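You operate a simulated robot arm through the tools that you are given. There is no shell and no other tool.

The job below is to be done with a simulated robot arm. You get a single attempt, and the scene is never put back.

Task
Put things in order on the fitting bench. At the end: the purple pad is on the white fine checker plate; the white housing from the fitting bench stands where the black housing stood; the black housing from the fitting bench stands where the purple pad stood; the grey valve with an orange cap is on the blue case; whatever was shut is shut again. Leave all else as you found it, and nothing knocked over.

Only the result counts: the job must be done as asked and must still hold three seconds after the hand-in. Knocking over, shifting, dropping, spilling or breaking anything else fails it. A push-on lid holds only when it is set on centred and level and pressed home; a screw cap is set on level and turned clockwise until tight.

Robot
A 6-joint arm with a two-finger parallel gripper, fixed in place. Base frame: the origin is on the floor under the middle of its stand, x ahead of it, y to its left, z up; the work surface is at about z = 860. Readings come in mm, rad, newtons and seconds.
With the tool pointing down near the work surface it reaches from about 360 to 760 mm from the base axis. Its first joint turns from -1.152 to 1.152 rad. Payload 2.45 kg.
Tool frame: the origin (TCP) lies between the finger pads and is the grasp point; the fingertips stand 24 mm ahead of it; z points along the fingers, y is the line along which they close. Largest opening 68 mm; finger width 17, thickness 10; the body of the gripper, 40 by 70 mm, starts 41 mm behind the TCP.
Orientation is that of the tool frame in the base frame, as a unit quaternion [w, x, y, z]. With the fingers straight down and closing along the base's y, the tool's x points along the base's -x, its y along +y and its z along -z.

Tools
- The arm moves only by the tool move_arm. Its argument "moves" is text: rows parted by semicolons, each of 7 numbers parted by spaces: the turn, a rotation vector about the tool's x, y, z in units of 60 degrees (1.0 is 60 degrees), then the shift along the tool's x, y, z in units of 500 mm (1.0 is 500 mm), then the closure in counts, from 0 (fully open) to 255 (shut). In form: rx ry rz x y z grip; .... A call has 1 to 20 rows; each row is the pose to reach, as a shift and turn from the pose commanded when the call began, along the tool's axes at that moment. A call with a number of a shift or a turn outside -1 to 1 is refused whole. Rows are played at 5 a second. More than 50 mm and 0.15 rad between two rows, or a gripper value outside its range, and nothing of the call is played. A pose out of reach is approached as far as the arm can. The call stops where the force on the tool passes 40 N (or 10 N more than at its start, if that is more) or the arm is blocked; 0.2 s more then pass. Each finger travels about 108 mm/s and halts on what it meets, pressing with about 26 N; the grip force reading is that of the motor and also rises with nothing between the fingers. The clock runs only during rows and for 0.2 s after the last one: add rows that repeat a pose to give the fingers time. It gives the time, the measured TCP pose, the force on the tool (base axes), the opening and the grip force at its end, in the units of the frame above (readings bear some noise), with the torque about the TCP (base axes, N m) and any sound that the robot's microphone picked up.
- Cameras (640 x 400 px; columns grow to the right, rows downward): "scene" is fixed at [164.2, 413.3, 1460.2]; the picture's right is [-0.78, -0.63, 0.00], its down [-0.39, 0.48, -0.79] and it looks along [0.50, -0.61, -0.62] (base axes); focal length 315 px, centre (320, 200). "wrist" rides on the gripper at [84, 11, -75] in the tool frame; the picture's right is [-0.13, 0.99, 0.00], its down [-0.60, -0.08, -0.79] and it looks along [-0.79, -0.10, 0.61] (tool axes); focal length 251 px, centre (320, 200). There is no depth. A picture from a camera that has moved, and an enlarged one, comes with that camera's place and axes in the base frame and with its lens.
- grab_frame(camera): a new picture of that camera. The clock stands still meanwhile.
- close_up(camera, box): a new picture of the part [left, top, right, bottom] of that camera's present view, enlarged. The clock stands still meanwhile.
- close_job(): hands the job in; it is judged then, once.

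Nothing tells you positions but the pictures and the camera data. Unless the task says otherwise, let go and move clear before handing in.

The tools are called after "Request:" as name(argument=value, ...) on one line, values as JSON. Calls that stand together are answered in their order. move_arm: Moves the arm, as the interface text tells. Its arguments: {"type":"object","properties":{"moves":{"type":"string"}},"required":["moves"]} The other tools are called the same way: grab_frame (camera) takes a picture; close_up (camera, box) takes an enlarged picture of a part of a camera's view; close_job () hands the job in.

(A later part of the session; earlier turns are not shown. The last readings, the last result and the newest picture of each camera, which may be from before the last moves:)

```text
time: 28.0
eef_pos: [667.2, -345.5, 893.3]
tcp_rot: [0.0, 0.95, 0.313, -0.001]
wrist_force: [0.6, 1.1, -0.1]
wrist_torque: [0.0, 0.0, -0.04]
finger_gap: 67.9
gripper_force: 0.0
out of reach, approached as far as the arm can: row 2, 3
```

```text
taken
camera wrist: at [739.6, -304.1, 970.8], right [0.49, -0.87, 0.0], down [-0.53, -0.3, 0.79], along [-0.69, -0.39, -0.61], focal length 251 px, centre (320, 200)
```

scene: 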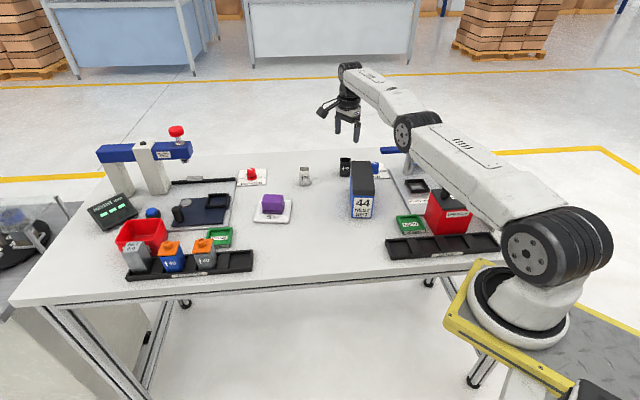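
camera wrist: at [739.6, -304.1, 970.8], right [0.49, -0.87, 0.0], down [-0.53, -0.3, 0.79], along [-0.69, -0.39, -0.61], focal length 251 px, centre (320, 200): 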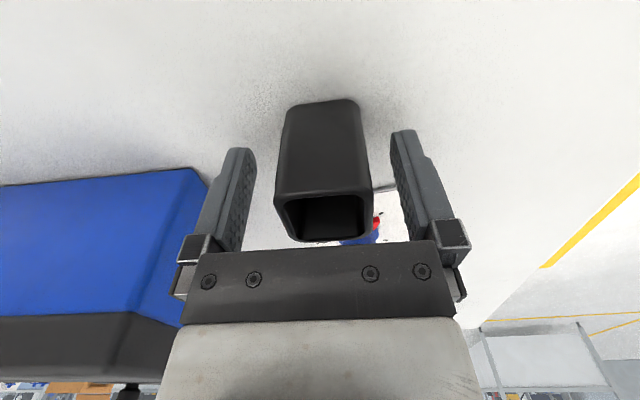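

The reach limit allows only part of the correction. I'll tilt the tool about 6° around its closing axis, which keeps the finger pads flat on the housing faces while the wrist gains reach, and then centre on the housing.

Request:
move_arm(moves="0 0.05 0 0 0 0 0; 0 0.1 0 0 0 0 0; 0 0.1 0 0.002 0.004 0 0; 0 0.1 0 0.004 0.006 0 0; 0 0.1 0 0.004 0.006 0 0")

Request:
grab_frame(camera="wrist")

```text
time: 29.2
eef_pos: [673.4, -348.3, 893.3]
tcp_rot: [-0.017, 0.948, 0.313, 0.05]
wrist_force: [0.3, 0.5, -0.1]
wrist_torque: [0.05, -0.02, -0.04]
finger_gap: 68.0
gripper_force: 0.1
out of reach, approached as far as the arm can: row 2
```

```text
taken
camera wrist: at [737.5, -310.5, 978.1], right [0.49, -0.87, -0.02], down [-0.6, -0.34, 0.73], along [-0.64, -0.34, -0.69], focal length 251 px, centre (320, 200)
```

wrist: 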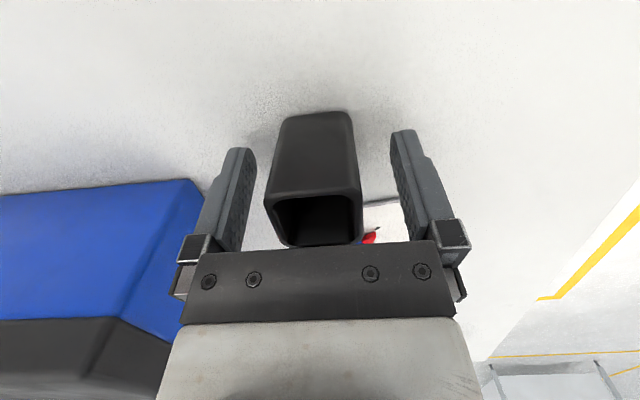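

The housing is centred between the fingers now (±0.5 mm). Closing.

Request:
move_arm(moves="0 0 0 0 0 0 255; 0 0 0 0 0 0 255; 0 0 0 0 0 0 255; 0 0 0 0 0 0 255")

Request:
grab_frame(camera="wrist")

Request:
close_up(camera="scene", box=[230, 140, 400, 260])

```text
time: 30.2
eef_pos: [673.2, -346.6, 893.5]
tcp_rot: [-0.017, 0.948, 0.313, 0.049]
wrist_force: [0.6, -0.2, 1.1]
wrist_torque: [-0.01, -0.02, -0.01]
finger_gap: 35.2
gripper_force: 25.7
```

```text
taken
camera wrist: at [737.6, -310.5, 978.2], right [0.49, -0.87, -0.01], down [-0.6, -0.34, 0.73], along [-0.64, -0.34, -0.69], focal length 251 px, centre (320, 200)
```

wrist: 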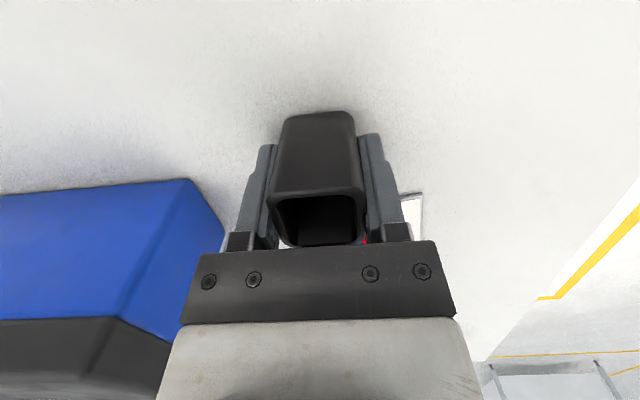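

```text
3.33 times, centred on (315, 200) of scene
camera zoom: at [164.2, 413.3, 1460.2], right [-0.78, -0.63, 0.0], down [-0.39, 0.48, -0.79], along [0.5, -0.61, -0.62], focal length 1051 px, centre (337, 200)
```

zoom: 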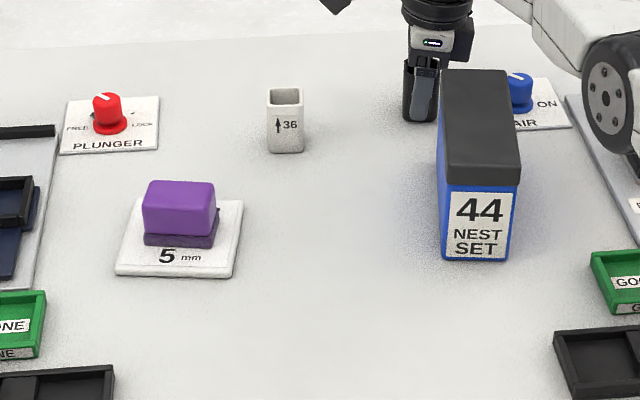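

The black housing is gripped (35 mm gap). I'll lift it straight up, accounting for the 6° tilt.

Request:
move_arm(moves="0 0 0 0.003 0 -0.03 255; 0 0 0 0.009 0 -0.09 255; 0 0 0 0.0167 0 -0.16 255; 0 0 0 0.024 0 -0.2287 255; 0 0 0 0.024 0 -0.2287 255")

Request:
grab_frame(camera="scene")

Request:
grab_frame(camera="wrist")

```text
time: 31.4
eef_pos: [678.3, -350.8, 1006.9]
tcp_rot: [-0.016, 0.948, 0.313, 0.05]
wrist_force: [-0.5, 0.2, -0.4]
wrist_torque: [0.01, -0.02, 0.01]
finger_gap: 35.2
gripper_force: 26.3
out of reach, approached as far as the arm can: row 2, 3, 4, 5
```

```text
taken
```

scene: 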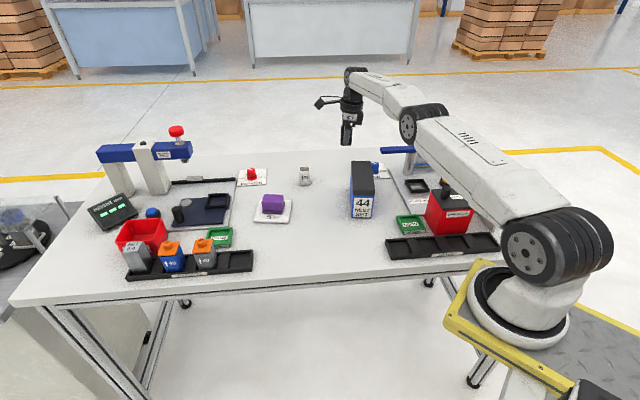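

```text
taken
camera wrist: at [742.7, -314.3, 1092.1], right [0.49, -0.87, -0.01], down [-0.6, -0.34, 0.73], along [-0.64, -0.34, -0.69], focal length 251 px, centre (320, 200)
```

wrist: 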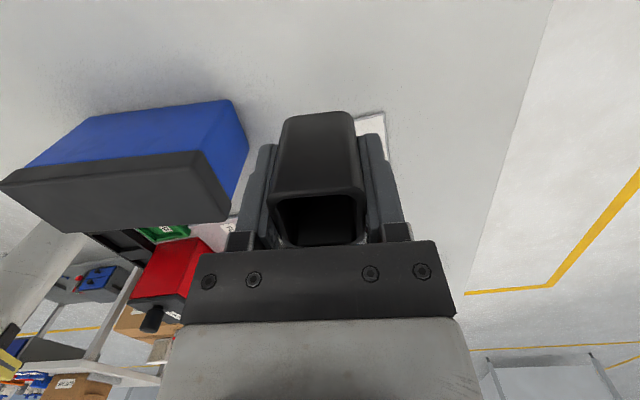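

The housing is lifted cleanly. I'll route it around the blue case, via the open area, to above the pad's former place.

Request:
move_arm(moves="0 0 0 0.0469 -0.057 -0.0011 255; 0 0 0 0.0938 -0.114 -0.0022 255; 0 0 0 0.1408 -0.171 -0.0032 255; 0 0 0 0.1877 -0.228 -0.0043 255; 0 0 0 0.1621 -0.3173 -0.007 255; 0 0 0 0.1365 -0.4066 -0.0097 255; 0 0 0 0.111 -0.4958 -0.0124 255; 0 0 0 0.0854 -0.5851 -0.0151 255; 0 0 0 0.0598 -0.6744 -0.0178 255; 0 0 0 0.0598 -0.6744 -0.0178 255; 0 0 0 0.0598 -0.6744 -0.0178 255")

Request:
grab_frame(camera="wrist")

Request:
close_up(camera="scene", box=[230, 140, 400, 260])

```text
time: 33.8
eef_pos: [493.8, -57.0, 1019.6]
tcp_rot: [-0.016, 0.949, 0.312, 0.049]
wrist_force: [0.3, 0.7, -0.3]
wrist_torque: [0.02, -0.05, 0.01]
finger_gap: 35.2
gripper_force: 25.7
```

```text
taken
camera wrist: at [557.6, -20.2, 1104.6], right [0.49, -0.87, -0.01], down [-0.6, -0.34, 0.73], along [-0.64, -0.34, -0.69], focal length 251 px, centre (320, 200)
```

wrist: 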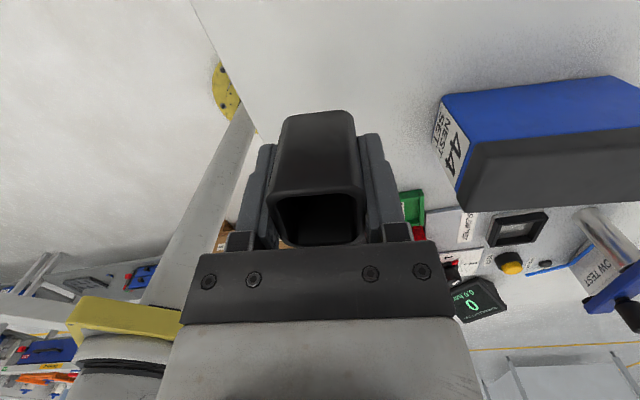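

```text
3.33 times, centred on (315, 200) of scene
camera zoom: at [164.2, 413.3, 1460.2], right [-0.78, -0.63, 0.0], down [-0.39, 0.48, -0.79], along [0.5, -0.61, -0.62], focal length 1051 px, centre (337, 200)
```

zoom: 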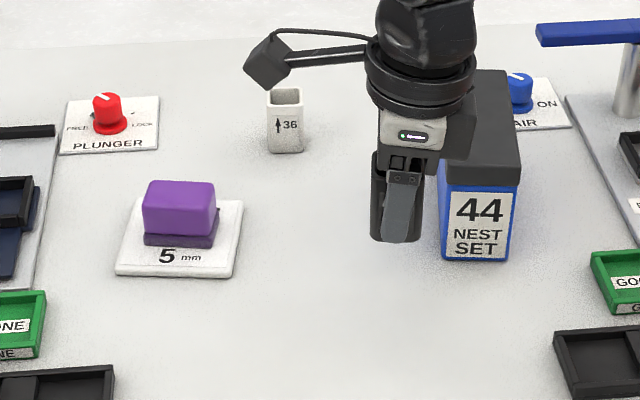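

I ended about 6 mm short of the pad's former place in x and y, measured. I'll correct that while lowering to about 11 mm above the bench.

Request:
move_arm(moves="0 0 0 -0.0022 0.0173 0.006 255; 0 0 0 -0.0085 0.0173 0.07 255; 0 0 0 -0.0148 0.0173 0.15 255; 0 0 0 -0.0212 0.0173 0.228 255; 0 0 0 -0.0212 0.0173 0.228 255")

Request:
close_up(camera="scene", box=[230, 140, 400, 260])

Request:
grab_frame(camera="wrist")

```text
time: 35.0
eef_pos: [499.8, -63.8, 903.6]
tcp_rot: [-0.016, 0.948, 0.313, 0.049]
wrist_force: [-0.3, 0.2, -0.7]
wrist_torque: [0.02, -0.06, -0.04]
finger_gap: 35.0
gripper_force: 26.1
```

```text
3.33 times, centred on (315, 200) of scene
camera zoom: at [164.2, 413.2, 1460.2], right [-0.78, -0.63, 0.0], down [-0.39, 0.48, -0.79], along [0.5, -0.61, -0.62], focal length 1051 px, centre (337, 200)
```

zoom: 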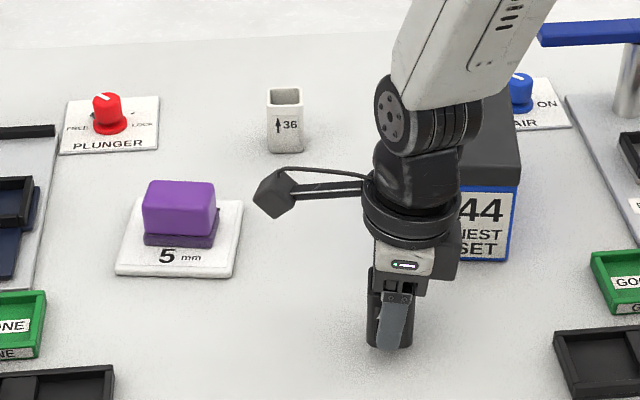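

```text
taken
camera wrist: at [564.2, -28.2, 989.3], right [0.49, -0.87, -0.01], down [-0.6, -0.34, 0.73], along [-0.64, -0.34, -0.69], focal length 251 px, centre (320, 200)
```

wrist: 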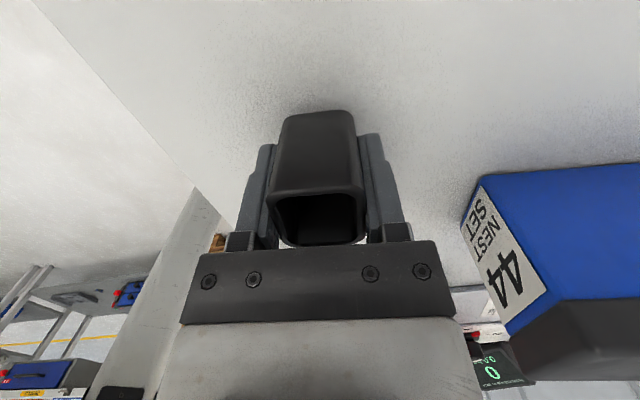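

The position is right. I'll lower the last 9–10 mm gently.

Request:
move_arm(moves="0 0 0 -0.001 0 0.01 255; 0 0 0 -0.0019 0 0.0185 255; 0 0 0 -0.0019 0 0.0185 255")

```text
time: 35.8
eef_pos: [500.3, -65.2, 896.2]
tcp_rot: [-0.016, 0.948, 0.313, 0.05]
wrist_force: [-1.1, 0.3, -0.6]
wrist_torque: [0.01, 0.0, -0.03]
finger_gap: 35.1
gripper_force: 26.4
```

Request:
move_arm(moves="0 0 0 -0.0001 0 0.001 255; 0 0 0 -0.0002 0 0.002 255; 0 0 0 -0.0002 0 0.002 255")

Request:
close_up(camera="scene", box=[310, 200, 370, 260])

```text
time: 36.6
eef_pos: [500.0, -64.4, 894.8]
tcp_rot: [-0.016, 0.948, 0.313, 0.049]
wrist_force: [0.0, 0.3, -0.1]
wrist_torque: [-0.02, 0.0, 0.01]
finger_gap: 34.9
gripper_force: 26.1
```

```text
6.67 times, centred on (340, 230) of scene
camera zoom: at [164.2, 413.3, 1460.2], right [-0.78, -0.63, 0.0], down [-0.39, 0.48, -0.79], along [0.5, -0.61, -0.62], focal length 2102 px, centre (187, 0)
```

zoom: 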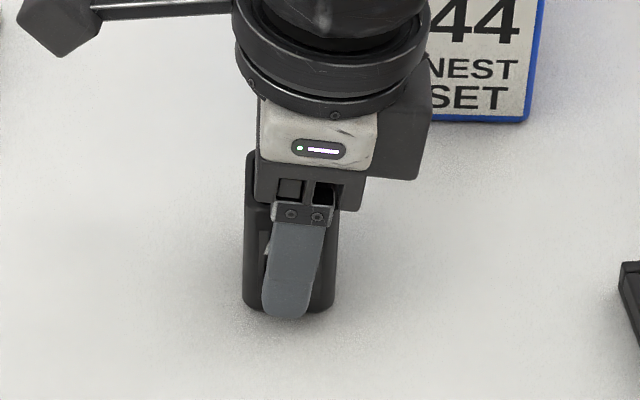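

Request:
move_arm(moves="0 0 0 -0.0001 0 0.001 255; 0 0 0 -0.0002 0 0.002 255; 0 0 0 -0.0002 0 0.002 255")

```text
time: 37.4
eef_pos: [499.7, -65.3, 892.8]
tcp_rot: [-0.017, 0.949, 0.312, 0.049]
wrist_force: [1.1, -0.6, 0.2]
wrist_torque: [0.02, 0.04, -0.01]
finger_gap: 35.4
gripper_force: 26.1
```

Request:
move_arm(moves="0 0 0 -0.0001 0 0.001 255; 0 0 0 -0.0002 0 0.002 255; 0 0 0 -0.0002 0 0.002 255")

```text
time: 38.2
eef_pos: [500.7, -65.8, 893.4]
tcp_rot: [-0.017, 0.948, 0.313, 0.049]
wrist_force: [-0.1, -0.1, 1.0]
wrist_torque: [0.0, 0.03, 0.0]
finger_gap: 35.4
gripper_force: 25.6
```

Request:
move_arm(moves="0 0 0 -0.0001 0 0.001 255; 0 0 0 -0.0002 0 0.002 255; 0 0 0 -0.0002 0 0.002 255")

Request:
grab_frame(camera="wrist")

```text
time: 39.0
eef_pos: [499.8, -64.5, 893.1]
tcp_rot: [-0.016, 0.948, 0.313, 0.051]
wrist_force: [-3.2, 0.9, 20.9]
wrist_torque: [-0.04, 0.2, 0.04]
finger_gap: 35.4
gripper_force: 26.3
```

```text
taken
camera wrist: at [565.0, -28.3, 978.2], right [0.49, -0.87, -0.01], down [-0.6, -0.34, 0.72], along [-0.64, -0.35, -0.69], focal length 251 px, centre (320, 200)
```

wrist: 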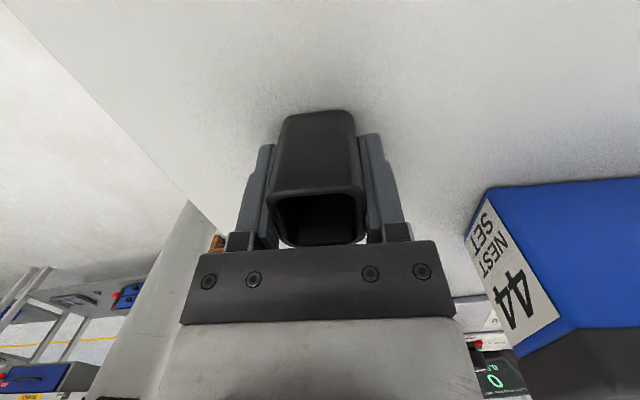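

Contact at 21 N. I'll back off a fraction of a millimetre to take off the preload, then open the fingers in small steps.

Request:
move_arm(moves="0 0 0 0.0001 0 -0.0012 255; 0 0 0 0.0001 0 -0.0015 255; 0 0 0 0.0001 0 -0.0015 255")

Request:
move_arm(moves="0 0 0 0 0 0 121; 0 0 0 0 0 0 119; 0 0 0 0 0 0 117; 0 0 0 0 0 0 114; 0 0 0 0 0 0 110; 0 0 0 0 0 0 106")

Request:
grab_frame(camera="wrist")

```text
time: 39.8
eef_pos: [500.4, -64.2, 892.8]
tcp_rot: [-0.016, 0.948, 0.313, 0.049]
wrist_force: [-0.2, 1.1, 6.3]
wrist_torque: [-0.01, -0.01, -0.02]
finger_gap: 35.4
gripper_force: 25.5
```

```text
time: 41.2
eef_pos: [500.3, -65.3, 893.7]
tcp_rot: [-0.016, 0.948, 0.313, 0.05]
wrist_force: [-0.6, 0.5, -0.5]
wrist_torque: [0.01, -0.01, 0.04]
finger_gap: 39.7
gripper_force: 0.0
```

```text
taken
camera wrist: at [565.6, -28.3, 978.3], right [0.49, -0.87, -0.01], down [-0.6, -0.34, 0.73], along [-0.64, -0.34, -0.69], focal length 251 px, centre (320, 200)
```

wrist: 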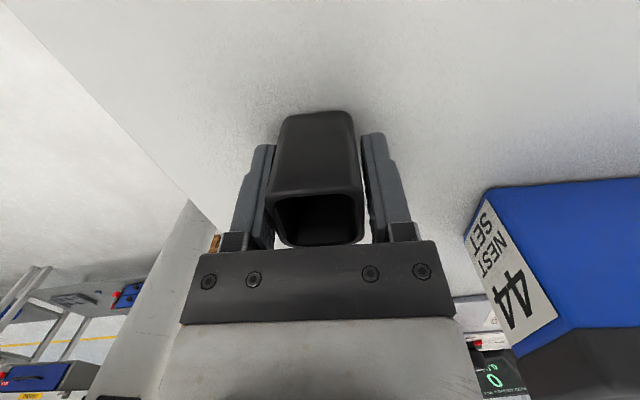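

It released without moving the housing. I'll open fully and rise straight up.

Request:
move_arm(moves="0 0 0 0 0 0 60; 0 0 0 0 0 0 0; 0 0 0 0.004 0 -0.04 0; 0 0 0 0.0115 0 -0.11 0; 0 0 0 0.0188 0 -0.18 0; 0 0 0 0.026 0 -0.2487 0; 0 0 0 0.026 0 -0.2487 0")

Request:
close_up(camera="scene", box=[230, 140, 400, 260])

Request:
grab_frame(camera="wrist")

```text
time: 42.8
eef_pos: [498.2, -65.1, 1018.5]
tcp_rot: [-0.016, 0.949, 0.313, 0.049]
wrist_force: [-0.7, 0.6, 0.0]
wrist_torque: [0.01, -0.02, -0.03]
finger_gap: 67.9
gripper_force: 0.1
```

```text
3.33 times, centred on (315, 200) of scene
camera zoom: at [164.2, 413.3, 1460.2], right [-0.78, -0.63, 0.0], down [-0.39, 0.48, -0.79], along [0.5, -0.61, -0.62], focal length 1051 px, centre (337, 200)
```

zoom: 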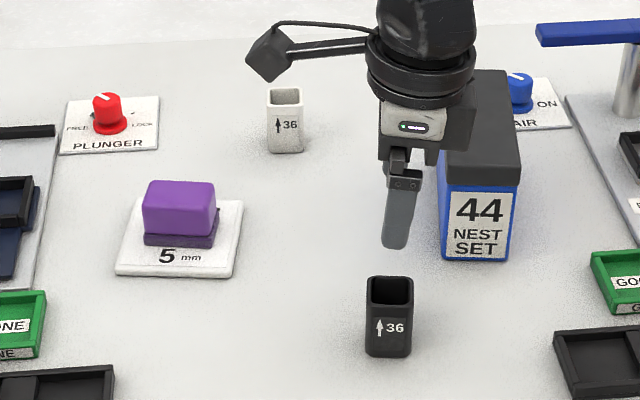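

```text
taken
camera wrist: at [563.1, -28.2, 1104.8], right [0.49, -0.87, -0.01], down [-0.6, -0.34, 0.73], along [-0.64, -0.34, -0.69], focal length 251 px, centre (320, 200)
```

wrist: 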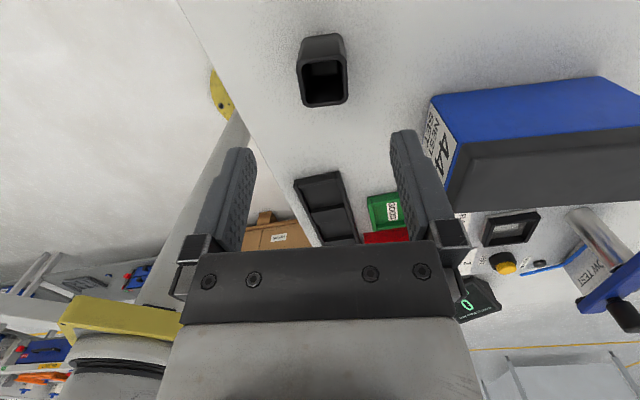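

The black housing stands where the pad was. Now I'll go over the white housing near (742,-217), increasing the tilt to 12° for reach.

Request:
move_arm(moves="0 0 0 0.0298 0.0764 0.0054 0; 0 0.02 0 0.0596 0.1528 0.0109 0; 0 0.04 0 0.0894 0.2292 0.0163 0; 0 0.06 0 0.1193 0.3056 0.0217 0; 0 0.08 0 0.1491 0.382 0.0271 0; 0 0.1 0 0.1789 0.4584 0.0326 0; 0 0.1 0 0.2087 0.5348 0.038 0; 0 0.1 0 0.2087 0.5348 0.038 0")

Request:
grab_frame(camera="wrist")

Request:
grab_frame(camera="scene")

```text
time: 44.6
eef_pos: [743.6, -218.5, 1011.2]
tcp_rot: [-0.033, 0.945, 0.312, 0.097]
wrist_force: [0.4, 0.6, -0.1]
wrist_torque: [0.01, 0.01, 0.03]
finger_gap: 67.7
gripper_force: 0.0
```

```text
taken
camera wrist: at [801.6, -188.4, 1102.7], right [0.49, -0.87, -0.03], down [-0.65, -0.39, 0.65], along [-0.58, -0.3, -0.76], focal length 251 px, centre (320, 200)
```

wrist: 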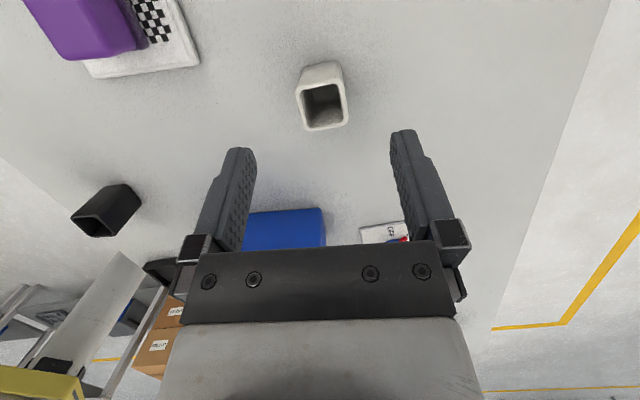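

```text
taken
```

scene: 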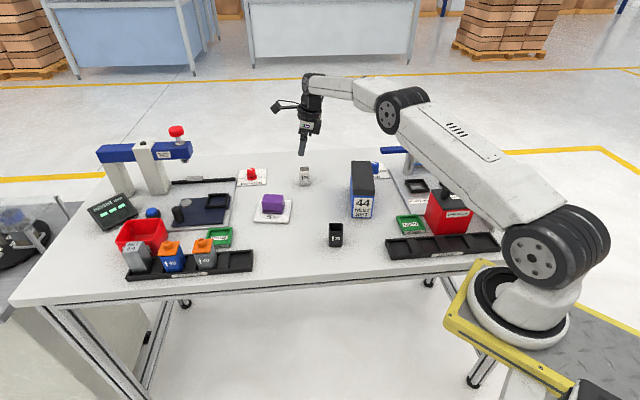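

Request:
close_up(camera="wrist", box=[240, 40, 400, 150])

```text
3.64 times, centred on (320, 95) of wrist
camera zoom: at [801.6, -188.4, 1102.7], right [0.49, -0.87, -0.03], down [-0.65, -0.39, 0.65], along [-0.58, -0.3, -0.76], focal length 914 px, centre (320, 582)
```

zoom: 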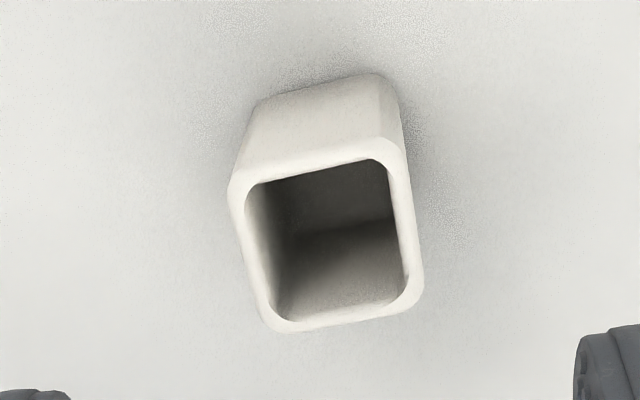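

The white housing sits right under the tool, yawed about 3° from the gripper. I'll apply that yaw about the vertical and descend to just above it.

Request:
move_arm(moves="0.0055 0 -0.026 -0.01 0 0.043 0; 0.0111 0 -0.0522 -0.0196 0 0.086 0; 0.0111 0 -0.0522 -0.0293 0 0.1289 0; 0.0111 0 -0.0522 -0.0293 0 0.1289 0")

Request:
close_up(camera="wrist", box=[200, 60, 440, 210])

```text
time: 45.6
eef_pos: [743.7, -217.4, 944.5]
tcp_rot: [-0.036, 0.935, 0.338, 0.098]
wrist_force: [-0.3, 0.7, 0.0]
wrist_torque: [-0.06, -0.02, -0.01]
finger_gap: 67.8
gripper_force: 0.1
```

```text
2.67 times, centred on (320, 135) of wrist
camera zoom: at [799.9, -183.7, 1037.6], right [0.54, -0.84, -0.03], down [-0.63, -0.42, 0.65], along [-0.56, -0.33, -0.76], focal length 670 px, centre (320, 373)
```

zoom: 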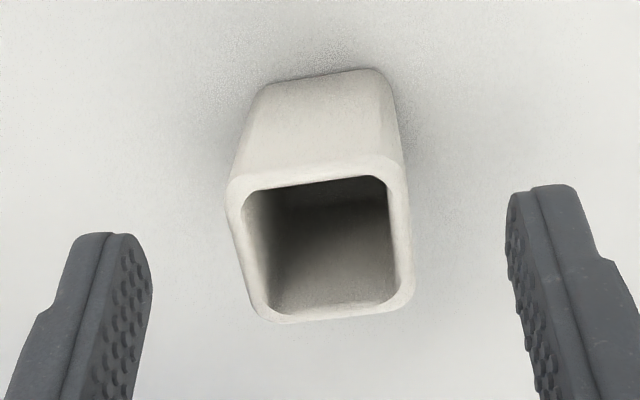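

Aligned within about 1 mm. I'll descend around the white housing to TCP z≈893.

Request:
move_arm(moves="0.002 0 -0.01 -0.008 0.001 0.034 0; 0.004 0 -0.0196 -0.016 0.001 0.067 0; 0.004 0 -0.0196 -0.0238 0.001 0.1 0; 0.004 0 -0.0196 -0.0238 0.001 0.1 0")

Request:
grab_frame(camera="wrist")

Request:
close_up(camera="scene", box=[270, 120, 350, 190])

```text
time: 46.6
eef_pos: [743.1, -219.1, 893.2]
tcp_rot: [-0.036, 0.932, 0.348, 0.098]
wrist_force: [-0.4, 0.0, -0.7]
wrist_torque: [0.02, 0.01, 0.02]
finger_gap: 67.9
gripper_force: 0.1
```

```text
taken
camera wrist: at [798.6, -183.2, 985.3], right [0.55, -0.83, -0.03], down [-0.62, -0.44, 0.65], along [-0.55, -0.34, -0.76], focal length 251 px, centre (320, 200)
```

wrist: 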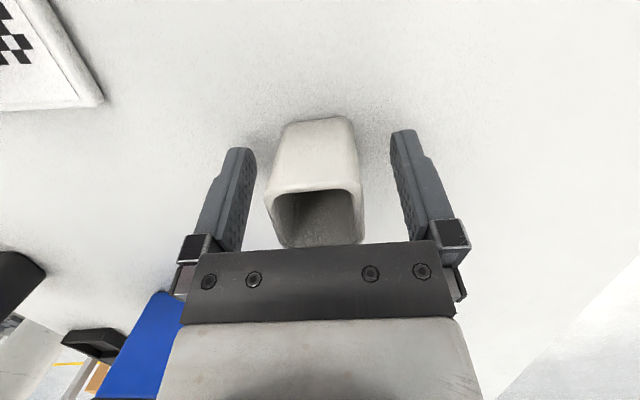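

```text
5.71 times, centred on (310, 155) of scene
camera zoom: at [164.2, 413.3, 1460.2], right [-0.78, -0.63, 0.0], down [-0.39, 0.48, -0.79], along [0.5, -0.61, -0.62], focal length 1802 px, centre (377, 457)
```

zoom: 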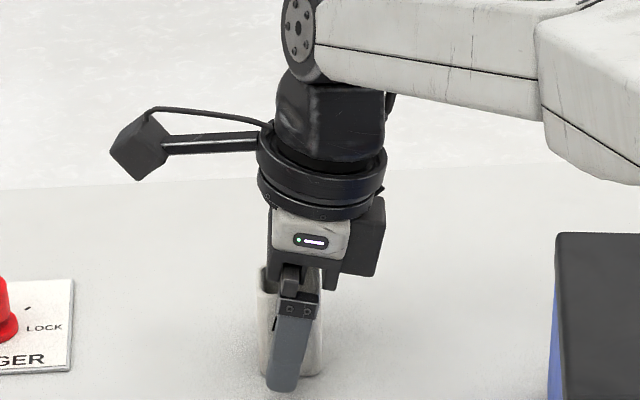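

The fingers straddle the white housing evenly. Closing, then I'll lift.

Request:
move_arm(moves="0 0 0 0 0 0 255; 0 0 0 0 0 0 255; 0 0 0 0 0 0 255; 0 0 0 0 0 0 255")

Request:
grab_frame(camera="wrist")

```text
time: 47.6
eef_pos: [744.1, -219.2, 892.7]
tcp_rot: [-0.036, 0.932, 0.347, 0.098]
wrist_force: [-0.2, 0.2, 1.3]
wrist_torque: [0.0, -0.01, 0.02]
finger_gap: 35.6
gripper_force: 26.0
```

```text
taken
camera wrist: at [798.6, -183.2, 985.4], right [0.55, -0.83, -0.03], down [-0.62, -0.44, 0.65], along [-0.55, -0.34, -0.76], focal length 251 px, centre (320, 200)
```

wrist: 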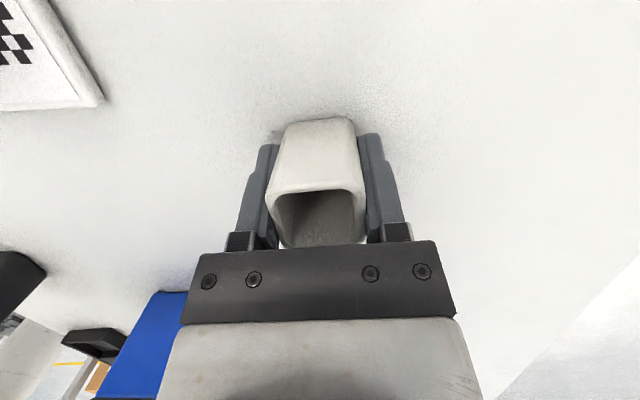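

The white housing is gripped (35.6 mm). I'll lift it straight up, carry it to the black housing's former place near (672,-347), and undo the extra yaw.

Request:
move_arm(moves="0 0 0 0.004 0 -0.02 255; 0 0 0 0.016 0 -0.075 255; 0 0 0 0.032 0 -0.15 255; 0 0 0 0.0478 0 -0.2249 255; -0.0038 0 0.0179 -0.0192 0.025 -0.2391 255; -0.0077 0 0.0359 -0.0861 0.05 -0.2533 255; -0.0115 0 0.0538 -0.1531 0.075 -0.2675 255; -0.0153 0 0.0717 -0.22 0.1 -0.2818 255; -0.0153 0 0.0717 -0.22 0.1 -0.2818 255; -0.0153 0 0.0717 -0.22 0.1 -0.2818 255")

Request:
grab_frame(camera="wrist")

Request:
grab_frame(camera="scene")

```text
time: 49.8
eef_pos: [673.3, -347.4, 1008.9]
tcp_rot: [-0.033, 0.944, 0.312, 0.1]
wrist_force: [-0.2, -0.4, -0.4]
wrist_torque: [0.01, -0.03, 0.0]
finger_gap: 35.4
gripper_force: 26.5
```

```text
taken
camera wrist: at [730.0, -314.9, 1101.7], right [0.49, -0.87, -0.03], down [-0.65, -0.39, 0.65], along [-0.58, -0.3, -0.76], focal length 251 px, centre (320, 200)
```

wrist: 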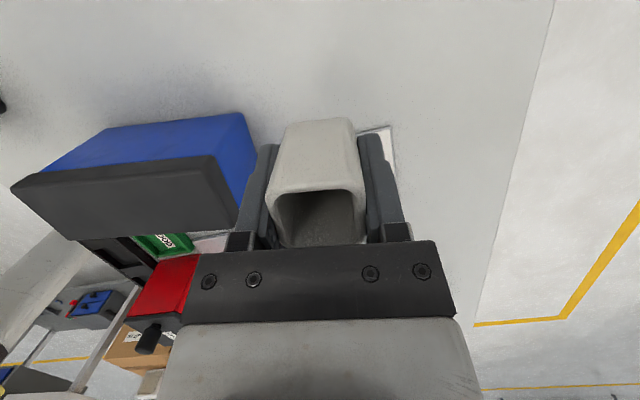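

```text
taken
```

scene: 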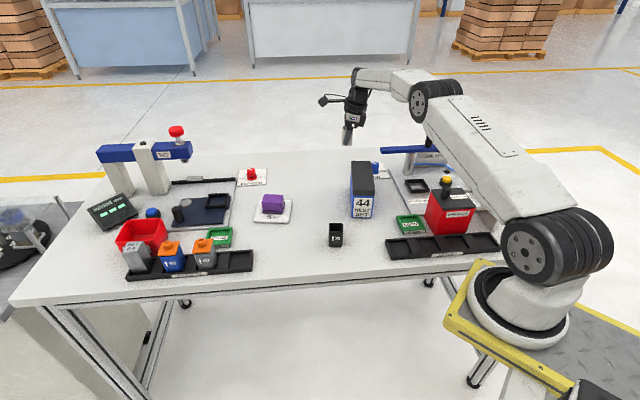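

On target within measurement noise. I'll lower to about 10 mm above the bench and compare with the original picture.

Request:
move_arm(moves="0 0 0 -0.0147 0 0.0691 255; 0 0 0 -0.0294 0 0.1382 255; 0 0 0 -0.0441 0 0.2073 255; 0 0 0 -0.0441 0 0.2073 255")

Request:
close_up(camera="scene", box=[230, 140, 400, 260])

Request:
grab_frame(camera="wrist")

```text
time: 50.8
eef_pos: [672.1, -346.6, 903.5]
tcp_rot: [-0.032, 0.945, 0.311, 0.099]
wrist_force: [-0.7, 0.7, 0.5]
wrist_torque: [-0.02, 0.0, 0.0]
finger_gap: 35.4
gripper_force: 26.6
```

```text
3.33 times, centred on (315, 200) of scene
camera zoom: at [164.2, 413.2, 1460.2], right [-0.78, -0.63, 0.0], down [-0.39, 0.48, -0.79], along [0.5, -0.61, -0.62], focal length 1051 px, centre (337, 200)
```

zoom: 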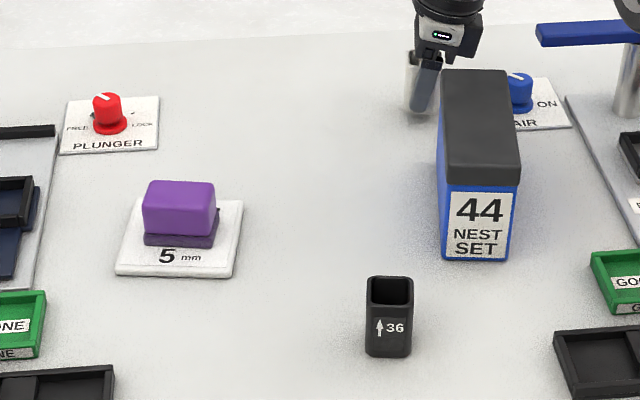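

```text
taken
camera wrist: at [728.7, -315.6, 995.7], right [0.49, -0.87, -0.03], down [-0.65, -0.39, 0.65], along [-0.58, -0.3, -0.76], focal length 251 px, centre (320, 200)
```

wrist: 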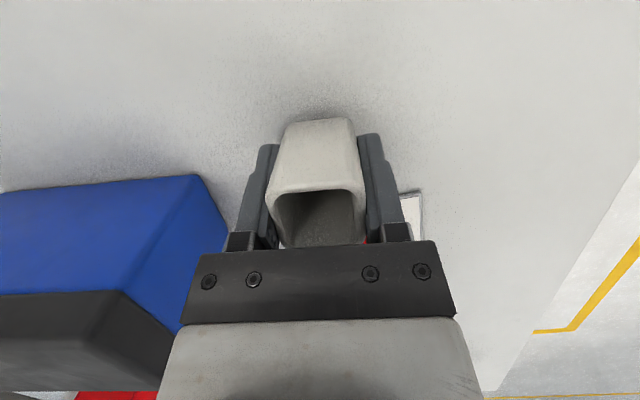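

Request:
move_arm(moves="0 0 0 -0.0017 0 0.008 255; 0 0 0 -0.0033 0 0.0156 255; 0 0 0 -0.0033 0 0.0156 255")

Request:
close_up(camera="scene", box=[310, 130, 370, 180])

```text
time: 51.6
eef_pos: [672.6, -346.4, 895.4]
tcp_rot: [-0.032, 0.944, 0.312, 0.1]
wrist_force: [0.2, -0.4, 0.5]
wrist_torque: [0.0, -0.02, 0.0]
finger_gap: 35.3
gripper_force: 25.9
```

```text
8.00 times, centred on (340, 155) of scene
camera zoom: at [164.2, 413.2, 1460.2], right [-0.78, -0.63, 0.0], down [-0.39, 0.48, -0.79], along [0.5, -0.61, -0.62], focal length 2522 px, centre (160, 560)
```

zoom: 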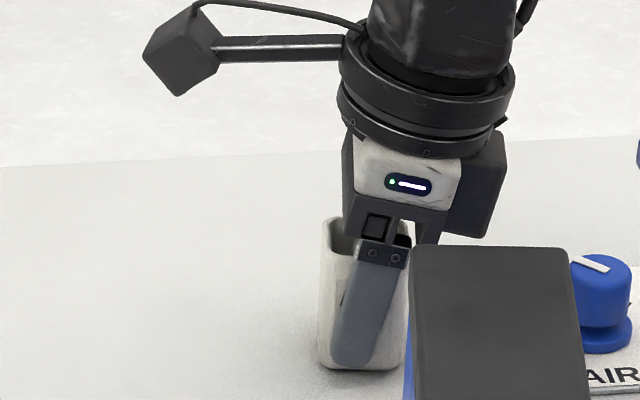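

The white housing's outline matches where the black one's was, within a pixel or so. I'll lower in small steps until it touches.

Request:
move_arm(moves="0 0 0 -0.0002 0 0.001 255; 0 0 0 -0.0004 0 0.002 255; 0 0 0 -0.0004 0 0.002 255")

```text
time: 52.4
eef_pos: [672.6, -346.9, 893.0]
tcp_rot: [-0.033, 0.944, 0.312, 0.1]
wrist_force: [-0.6, -0.2, -0.4]
wrist_torque: [0.01, 0.01, -0.03]
finger_gap: 35.2
gripper_force: 26.2
```

Request:
move_arm(moves="0 0 0 -0.0001 0 0.0007 255; 0 0 0 -0.0003 0 0.0014 255; 0 0 0 -0.0003 0 0.0014 255")

```text
time: 53.2
eef_pos: [672.9, -346.4, 892.0]
tcp_rot: [-0.033, 0.945, 0.311, 0.099]
wrist_force: [-0.6, 0.5, -0.5]
wrist_torque: [0.01, 0.02, -0.02]
finger_gap: 35.4
gripper_force: 25.7
```

No contact yet, so another 0.7 mm down.

Request:
move_arm(moves="0 0 0 -0.0001 0 0.0007 255; 0 0 0 -0.0003 0 0.0014 255; 0 0 0 -0.0003 0 0.0014 255")

```text
time: 54.0
eef_pos: [673.0, -347.0, 892.5]
tcp_rot: [-0.032, 0.944, 0.312, 0.099]
wrist_force: [-0.2, -1.3, 4.3]
wrist_torque: [-0.01, 0.1, 0.04]
finger_gap: 35.3
gripper_force: 25.9
```

The housing is just touching the bench (4 N). I'll open the fingers in small steps as before.

Request:
move_arm(moves="0 0 0 0 0 0 121; 0 0 0 0 0 0 119; 0 0 0 0 0 0 117; 0 0 0 0 0 0 114; 0 0 0 0 0 0 110; 0 0 0 0 0 0 106")

Request:
grab_frame(camera="wrist")

```text
time: 55.4
eef_pos: [671.8, -346.1, 890.7]
tcp_rot: [-0.033, 0.945, 0.311, 0.099]
wrist_force: [-0.2, -0.1, -0.3]
wrist_torque: [-0.01, -0.01, 0.01]
finger_gap: 39.4
gripper_force: 0.0
```

```text
taken
camera wrist: at [730.1, -315.0, 984.5], right [0.49, -0.87, -0.03], down [-0.65, -0.39, 0.65], along [-0.58, -0.3, -0.76], focal length 251 px, centre (320, 200)
```

wrist: 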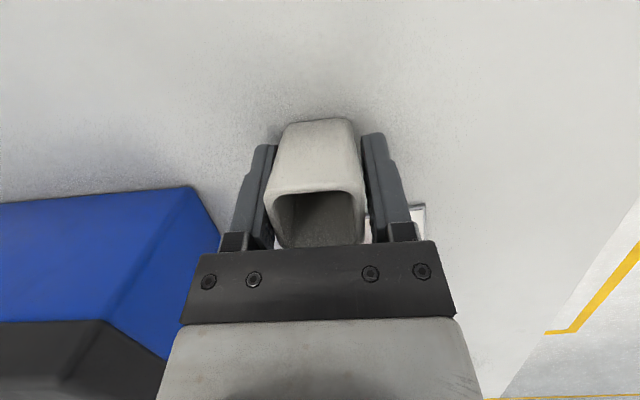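

It released cleanly and stands upright. I'll open fully and rise straight up.

Request:
move_arm(moves="0 0 0 0 0 0 60; 0 0 0 0 0 0 0; 0 0 0 0.0083 0 -0.04 0; 0 0 0 0.0229 0 -0.11 0; 0 0 0 0.0374 0 -0.18 0; 0 0 0 0.052 0 -0.2445 0; 0 0 0 0.052 0 -0.2445 0")

Request:
close_up(camera="scene", box=[230, 140, 400, 260])

Request:
grab_frame(camera="wrist")

```text
time: 57.0
eef_pos: [672.1, -346.0, 1016.1]
tcp_rot: [-0.032, 0.944, 0.312, 0.1]
wrist_force: [0.8, -0.3, 0.9]
wrist_torque: [0.0, -0.02, -0.04]
finger_gap: 67.9
gripper_force: 0.0
```

```text
3.33 times, centred on (315, 200) of scene
camera zoom: at [164.2, 413.3, 1460.2], right [-0.78, -0.63, 0.0], down [-0.39, 0.48, -0.79], along [0.5, -0.61, -0.62], focal length 1051 px, centre (337, 200)
```

zoom: 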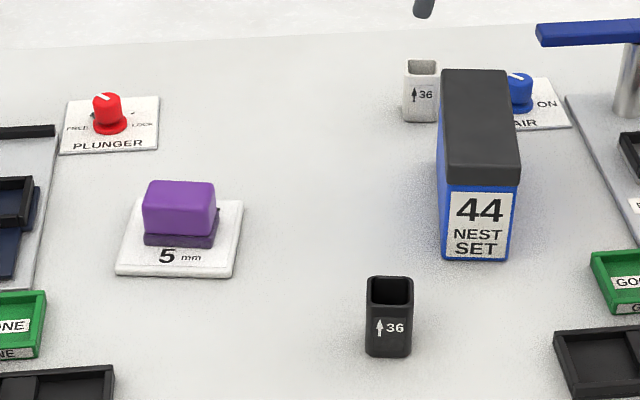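

```text
taken
camera wrist: at [730.9, -315.4, 1109.0], right [0.49, -0.87, -0.03], down [-0.65, -0.39, 0.65], along [-0.58, -0.3, -0.76], focal length 251 px, centre (320, 200)
```

wrist: 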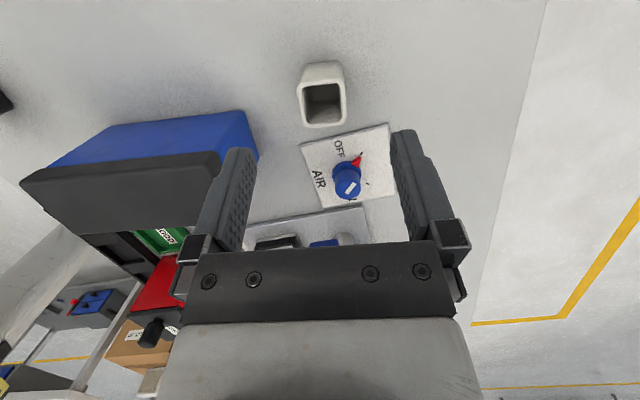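

The white housing now stands exactly where the black one was. Next is the valve, so I'll level the tool and travel over open bench toward the TO PRESS tray.

Request:
move_arm(moves="0 -0.0182 0 0.0393 -0.073 -0.0035 0; 0 -0.0364 0 0.0787 -0.146 -0.007 0; 0 -0.0545 0 0.118 -0.219 -0.0105 0; 0 -0.0727 0 0.1573 -0.2919 -0.014 0; 0 -0.0909 0 0.1966 -0.3649 -0.0175 0; 0 -0.1091 0 0.236 -0.4379 -0.0211 0; 0 -0.1273 0 0.2753 -0.5109 -0.0246 0; 0 -0.1455 0 0.3146 -0.5839 -0.0281 0; 0 -0.1636 0 0.3539 -0.6568 -0.0316 0; 0 -0.1818 0 0.3933 -0.7298 -0.0351 0; 0 -0.2 0 0.4326 -0.8028 -0.0386 0; 0 -0.2 0 0.4326 -0.8028 -0.0386 0")

Request:
move_arm(moves="0 0 -0.13 0 0 0 0; 0 0 -0.26 0 0 0 0; 0 0 -0.39 0 0 0 0; 0 0 -0.52 0 0 0 0; 0 0 -0.65 0 0 0 0; 0 0 -0.78 0 0 0 0; 0 0 -0.91 0 0 0 0; 0 0 -1 0 0 0 0")

Request:
move_arm(moves="0 0 -0.13 0 0 0 0; 0 0 -0.26 0 0 0 0; 0 0 -0.39 0 0 0 0; 0 0 -0.52 0 0 0 0; 0 0 -0.65 0 0 0 0; 0 0 -0.78 0 0 0 0; 0 0 -0.91 0 0 0 0; 0 0 -1 0 0 0 0; 0 0 -1 0 0 0 0")

Request:
grab_frame(camera="wrist")

```text
time: 59.6
eef_pos: [598.8, 101.3, 1080.5]
tcp_rot: [0.0, 0.95, 0.313, 0.001]
wrist_force: [0.9, 0.5, -0.4]
wrist_torque: [0.0, 0.02, -0.05]
finger_gap: 67.9
gripper_force: 0.1
```

```text
time: 61.4
eef_pos: [601.1, 99.6, 1080.1]
tcp_rot: [0.0, 0.664, 0.747, 0.0]
wrist_force: [0.2, -0.2, 0.3]
wrist_torque: [0.01, -0.01, 0.0]
finger_gap: 67.9
gripper_force: 0.0
```

```text
time: 63.4
eef_pos: [600.7, 101.2, 1079.8]
tcp_rot: [0.0, 0.202, 0.979, 0.0]
wrist_force: [0.3, -0.3, 0.5]
wrist_torque: [-0.02, 0.07, -0.01]
finger_gap: 68.2
gripper_force: 0.0
```

```text
taken
camera wrist: at [524.8, 144.2, 1157.0], right [0.51, 0.86, 0.0], down [0.52, -0.31, 0.79], along [0.68, -0.41, -0.61], focal length 251 px, centre (320, 200)
```

wrist: 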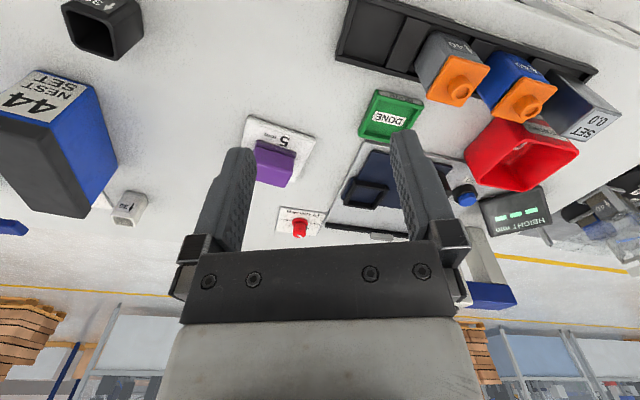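

Request:
close_up(camera="wrist", box=[330, 0, 630, 190])

Request:
close_up(camera="scene", box=[110, 215, 270, 295])

```text
2.11 times, centred on (480, 95) of wrist
camera zoom: at [524.8, 144.2, 1157.0], right [0.51, 0.86, 0.0], down [0.52, -0.31, 0.79], along [0.68, -0.41, -0.61], focal length 529 px, centre (-17, 421)
```

zoom: 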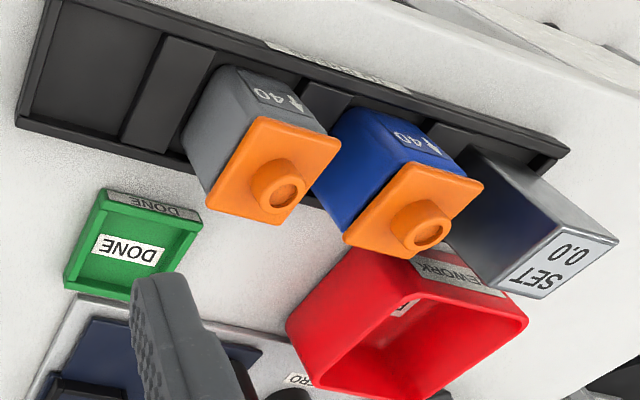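

```text
4.00 times, centred on (190, 255) of scene
camera zoom: at [164.2, 413.3, 1460.2], right [-0.78, -0.63, 0.0], down [-0.39, 0.48, -0.79], along [0.5, -0.61, -0.62], focal length 1261 px, centre (840, -20)
```

zoom: 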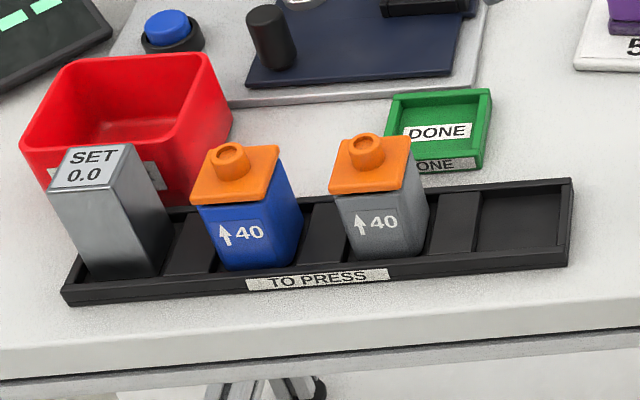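

Request:
close_up(camera="scene", box=[185, 240, 225, 285])

Request:
close_up(camera="wrist", box=[400, 10, 520, 120])

```text
8.89 times, centred on (205, 262) of scene
camera zoom: at [164.2, 413.3, 1460.2], right [-0.78, -0.63, 0.0], down [-0.39, 0.48, -0.79], along [0.5, -0.61, -0.62], focal length 2803 px, centre (1342, -356)
```

zoom: 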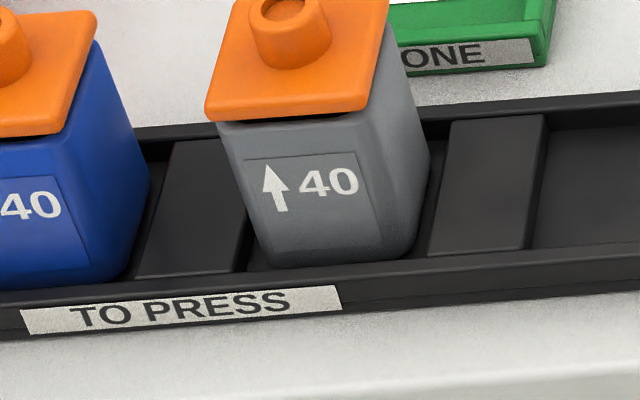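

```text
3.64 times, centred on (460, 65) of wrist
camera zoom: at [524.8, 144.2, 1157.0], right [0.51, 0.86, 0.0], down [0.52, -0.31, 0.79], along [0.68, -0.41, -0.61], focal length 914 px, centre (-189, 691)
```

zoom: 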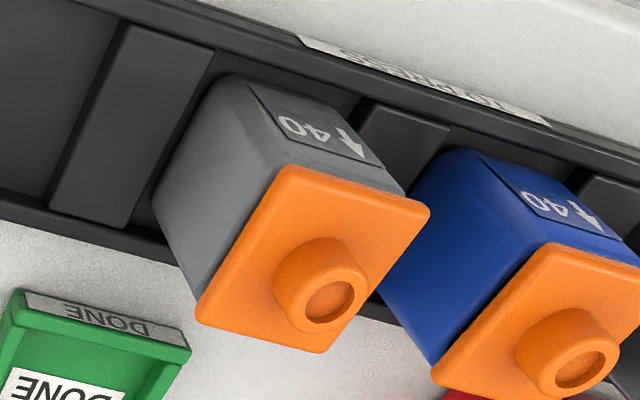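

The grey valve is near (700,193), yawed about 45°, with its orange cap plate overhanging the body by about 1 mm at z≈914–919. To hold the body and not the cap, I'll grip from a ~48° tilt with the fingers pointing away from the robot, so they pass under the cap. First I'll turn the gripper.

Request:
move_arm(moves="0 0 0.136 0 0 0 0; 0 0 0.271 0 0 0 0; 0 0 0.407 0 0 0 0; 0 0 0.543 0 0 0 0; 0 0 0.679 0 0 0 0; 0 0 0.814 0 0 0 0; 0 0 0.95 0 0 0 0; 0 0 0.95 0 0 0 0")

Request:
move_arm(moves="0 0 0.13 0 0 0 0; 0 0 0.26 0 0 0 0; 0 0 0.39 0 0 0 0; 0 0 0.52 0 0 0 0; 0 0 0.65 0 0 0 0; 0 0 0.78 0 0 0 0; 0 0 0.908 0 0 0 0; 0 0 0.908 0 0 0 0")

Request:
move_arm(moves="0 0.1 0 0.01 0 0.02 0; 0 0.2 0 0.025 0.002 0.04 0; 0 0.3 0 0.04 0.004 0.06 0; 0 0.4 0 0.055 0.006 0.08 0; 0 0.5 0 0.07 0.008 0.1 0; 0 0.6 0 0.085 0.0098 0.12 0; 0 0.7 0 0.1 0.0098 0.14 0; 0 0.8 0 0.11 0.0098 0.16 0; 0 0.8 0 0.11 0.0098 0.16 0")

Request:
grab_frame(camera="wrist")

Request:
grab_frame(camera="scene")

```text
time: 65.2
eef_pos: [599.2, 99.4, 1079.6]
tcp_rot: [0.0, 0.647, 0.763, 0.0]
wrist_force: [-0.4, 0.1, 0.3]
wrist_torque: [0.01, -0.01, -0.04]
finger_gap: 68.0
gripper_force: 0.0
```

```text
time: 67.0
eef_pos: [601.2, 100.2, 1079.5]
tcp_rot: [-0.001, 0.924, 0.382, -0.001]
wrist_force: [-0.3, -0.4, -0.3]
wrist_torque: [-0.03, 0.0, 0.0]
finger_gap: 68.1
gripper_force: 0.0
```

```text
time: 69.0
eef_pos: [643.1, 135.1, 998.4]
tcp_rot: [-0.155, 0.844, 0.35, 0.375]
wrist_force: [1.2, 0.3, 0.2]
wrist_torque: [0.02, -0.02, -0.03]
finger_gap: 68.2
gripper_force: 0.1
```

```text
taken
camera wrist: at [648.8, 127.9, 1114.0], right [0.64, -0.76, -0.1], down [-0.76, -0.65, 0.08], along [-0.12, 0.02, -0.99], focal length 251 px, centre (320, 200)
```

wrist: 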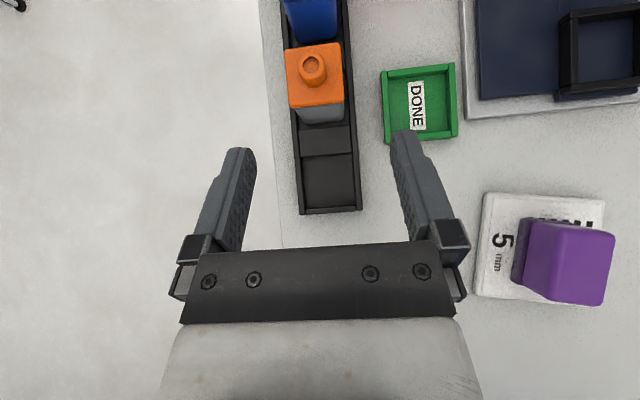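

```text
taken
```

scene: 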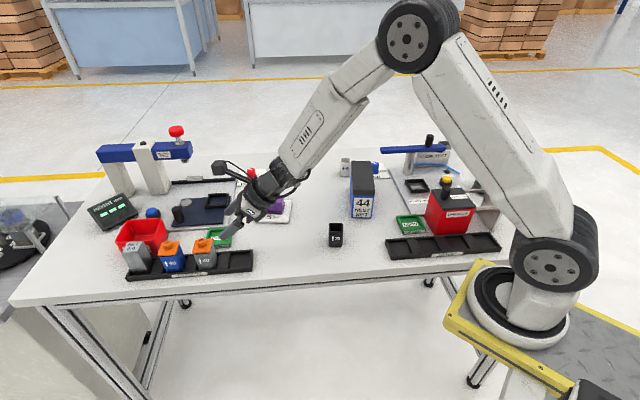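

Request:
close_up(camera="wrist", box=[250, 0, 400, 220])

Request:
close_up(camera="wrist", box=[270, 20, 370, 130])

```text
1.82 times, centred on (325, 110) of wrist
camera zoom: at [648.8, 127.9, 1114.0], right [0.64, -0.76, -0.1], down [-0.76, -0.65, 0.08], along [-0.12, 0.02, -0.99], focal length 457 px, centre (311, 364)
```

zoom: 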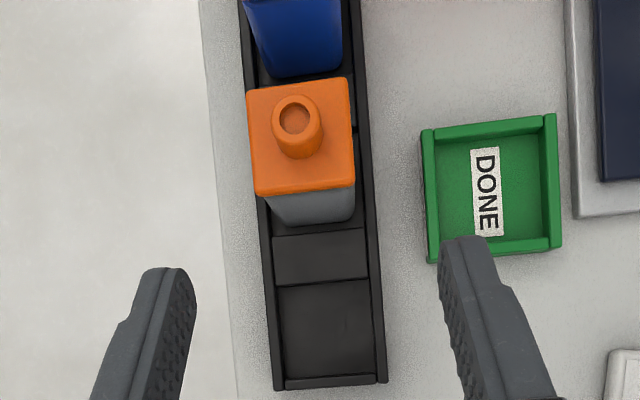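

```text
3.64 times, centred on (320, 75) of wrist
camera zoom: at [648.8, 127.9, 1114.0], right [0.64, -0.76, -0.1], down [-0.76, -0.65, 0.08], along [-0.12, 0.02, -0.99], focal length 914 px, centre (320, 654)
```

zoom: 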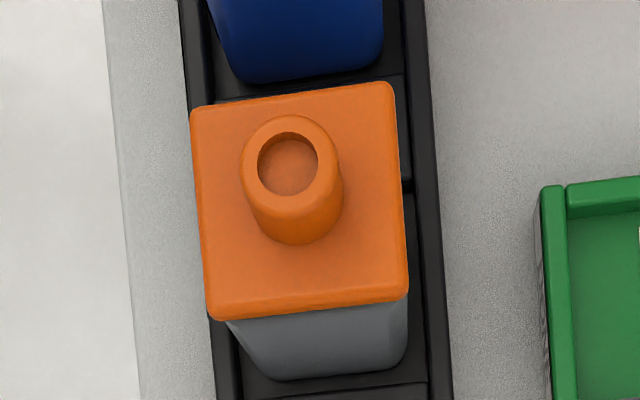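

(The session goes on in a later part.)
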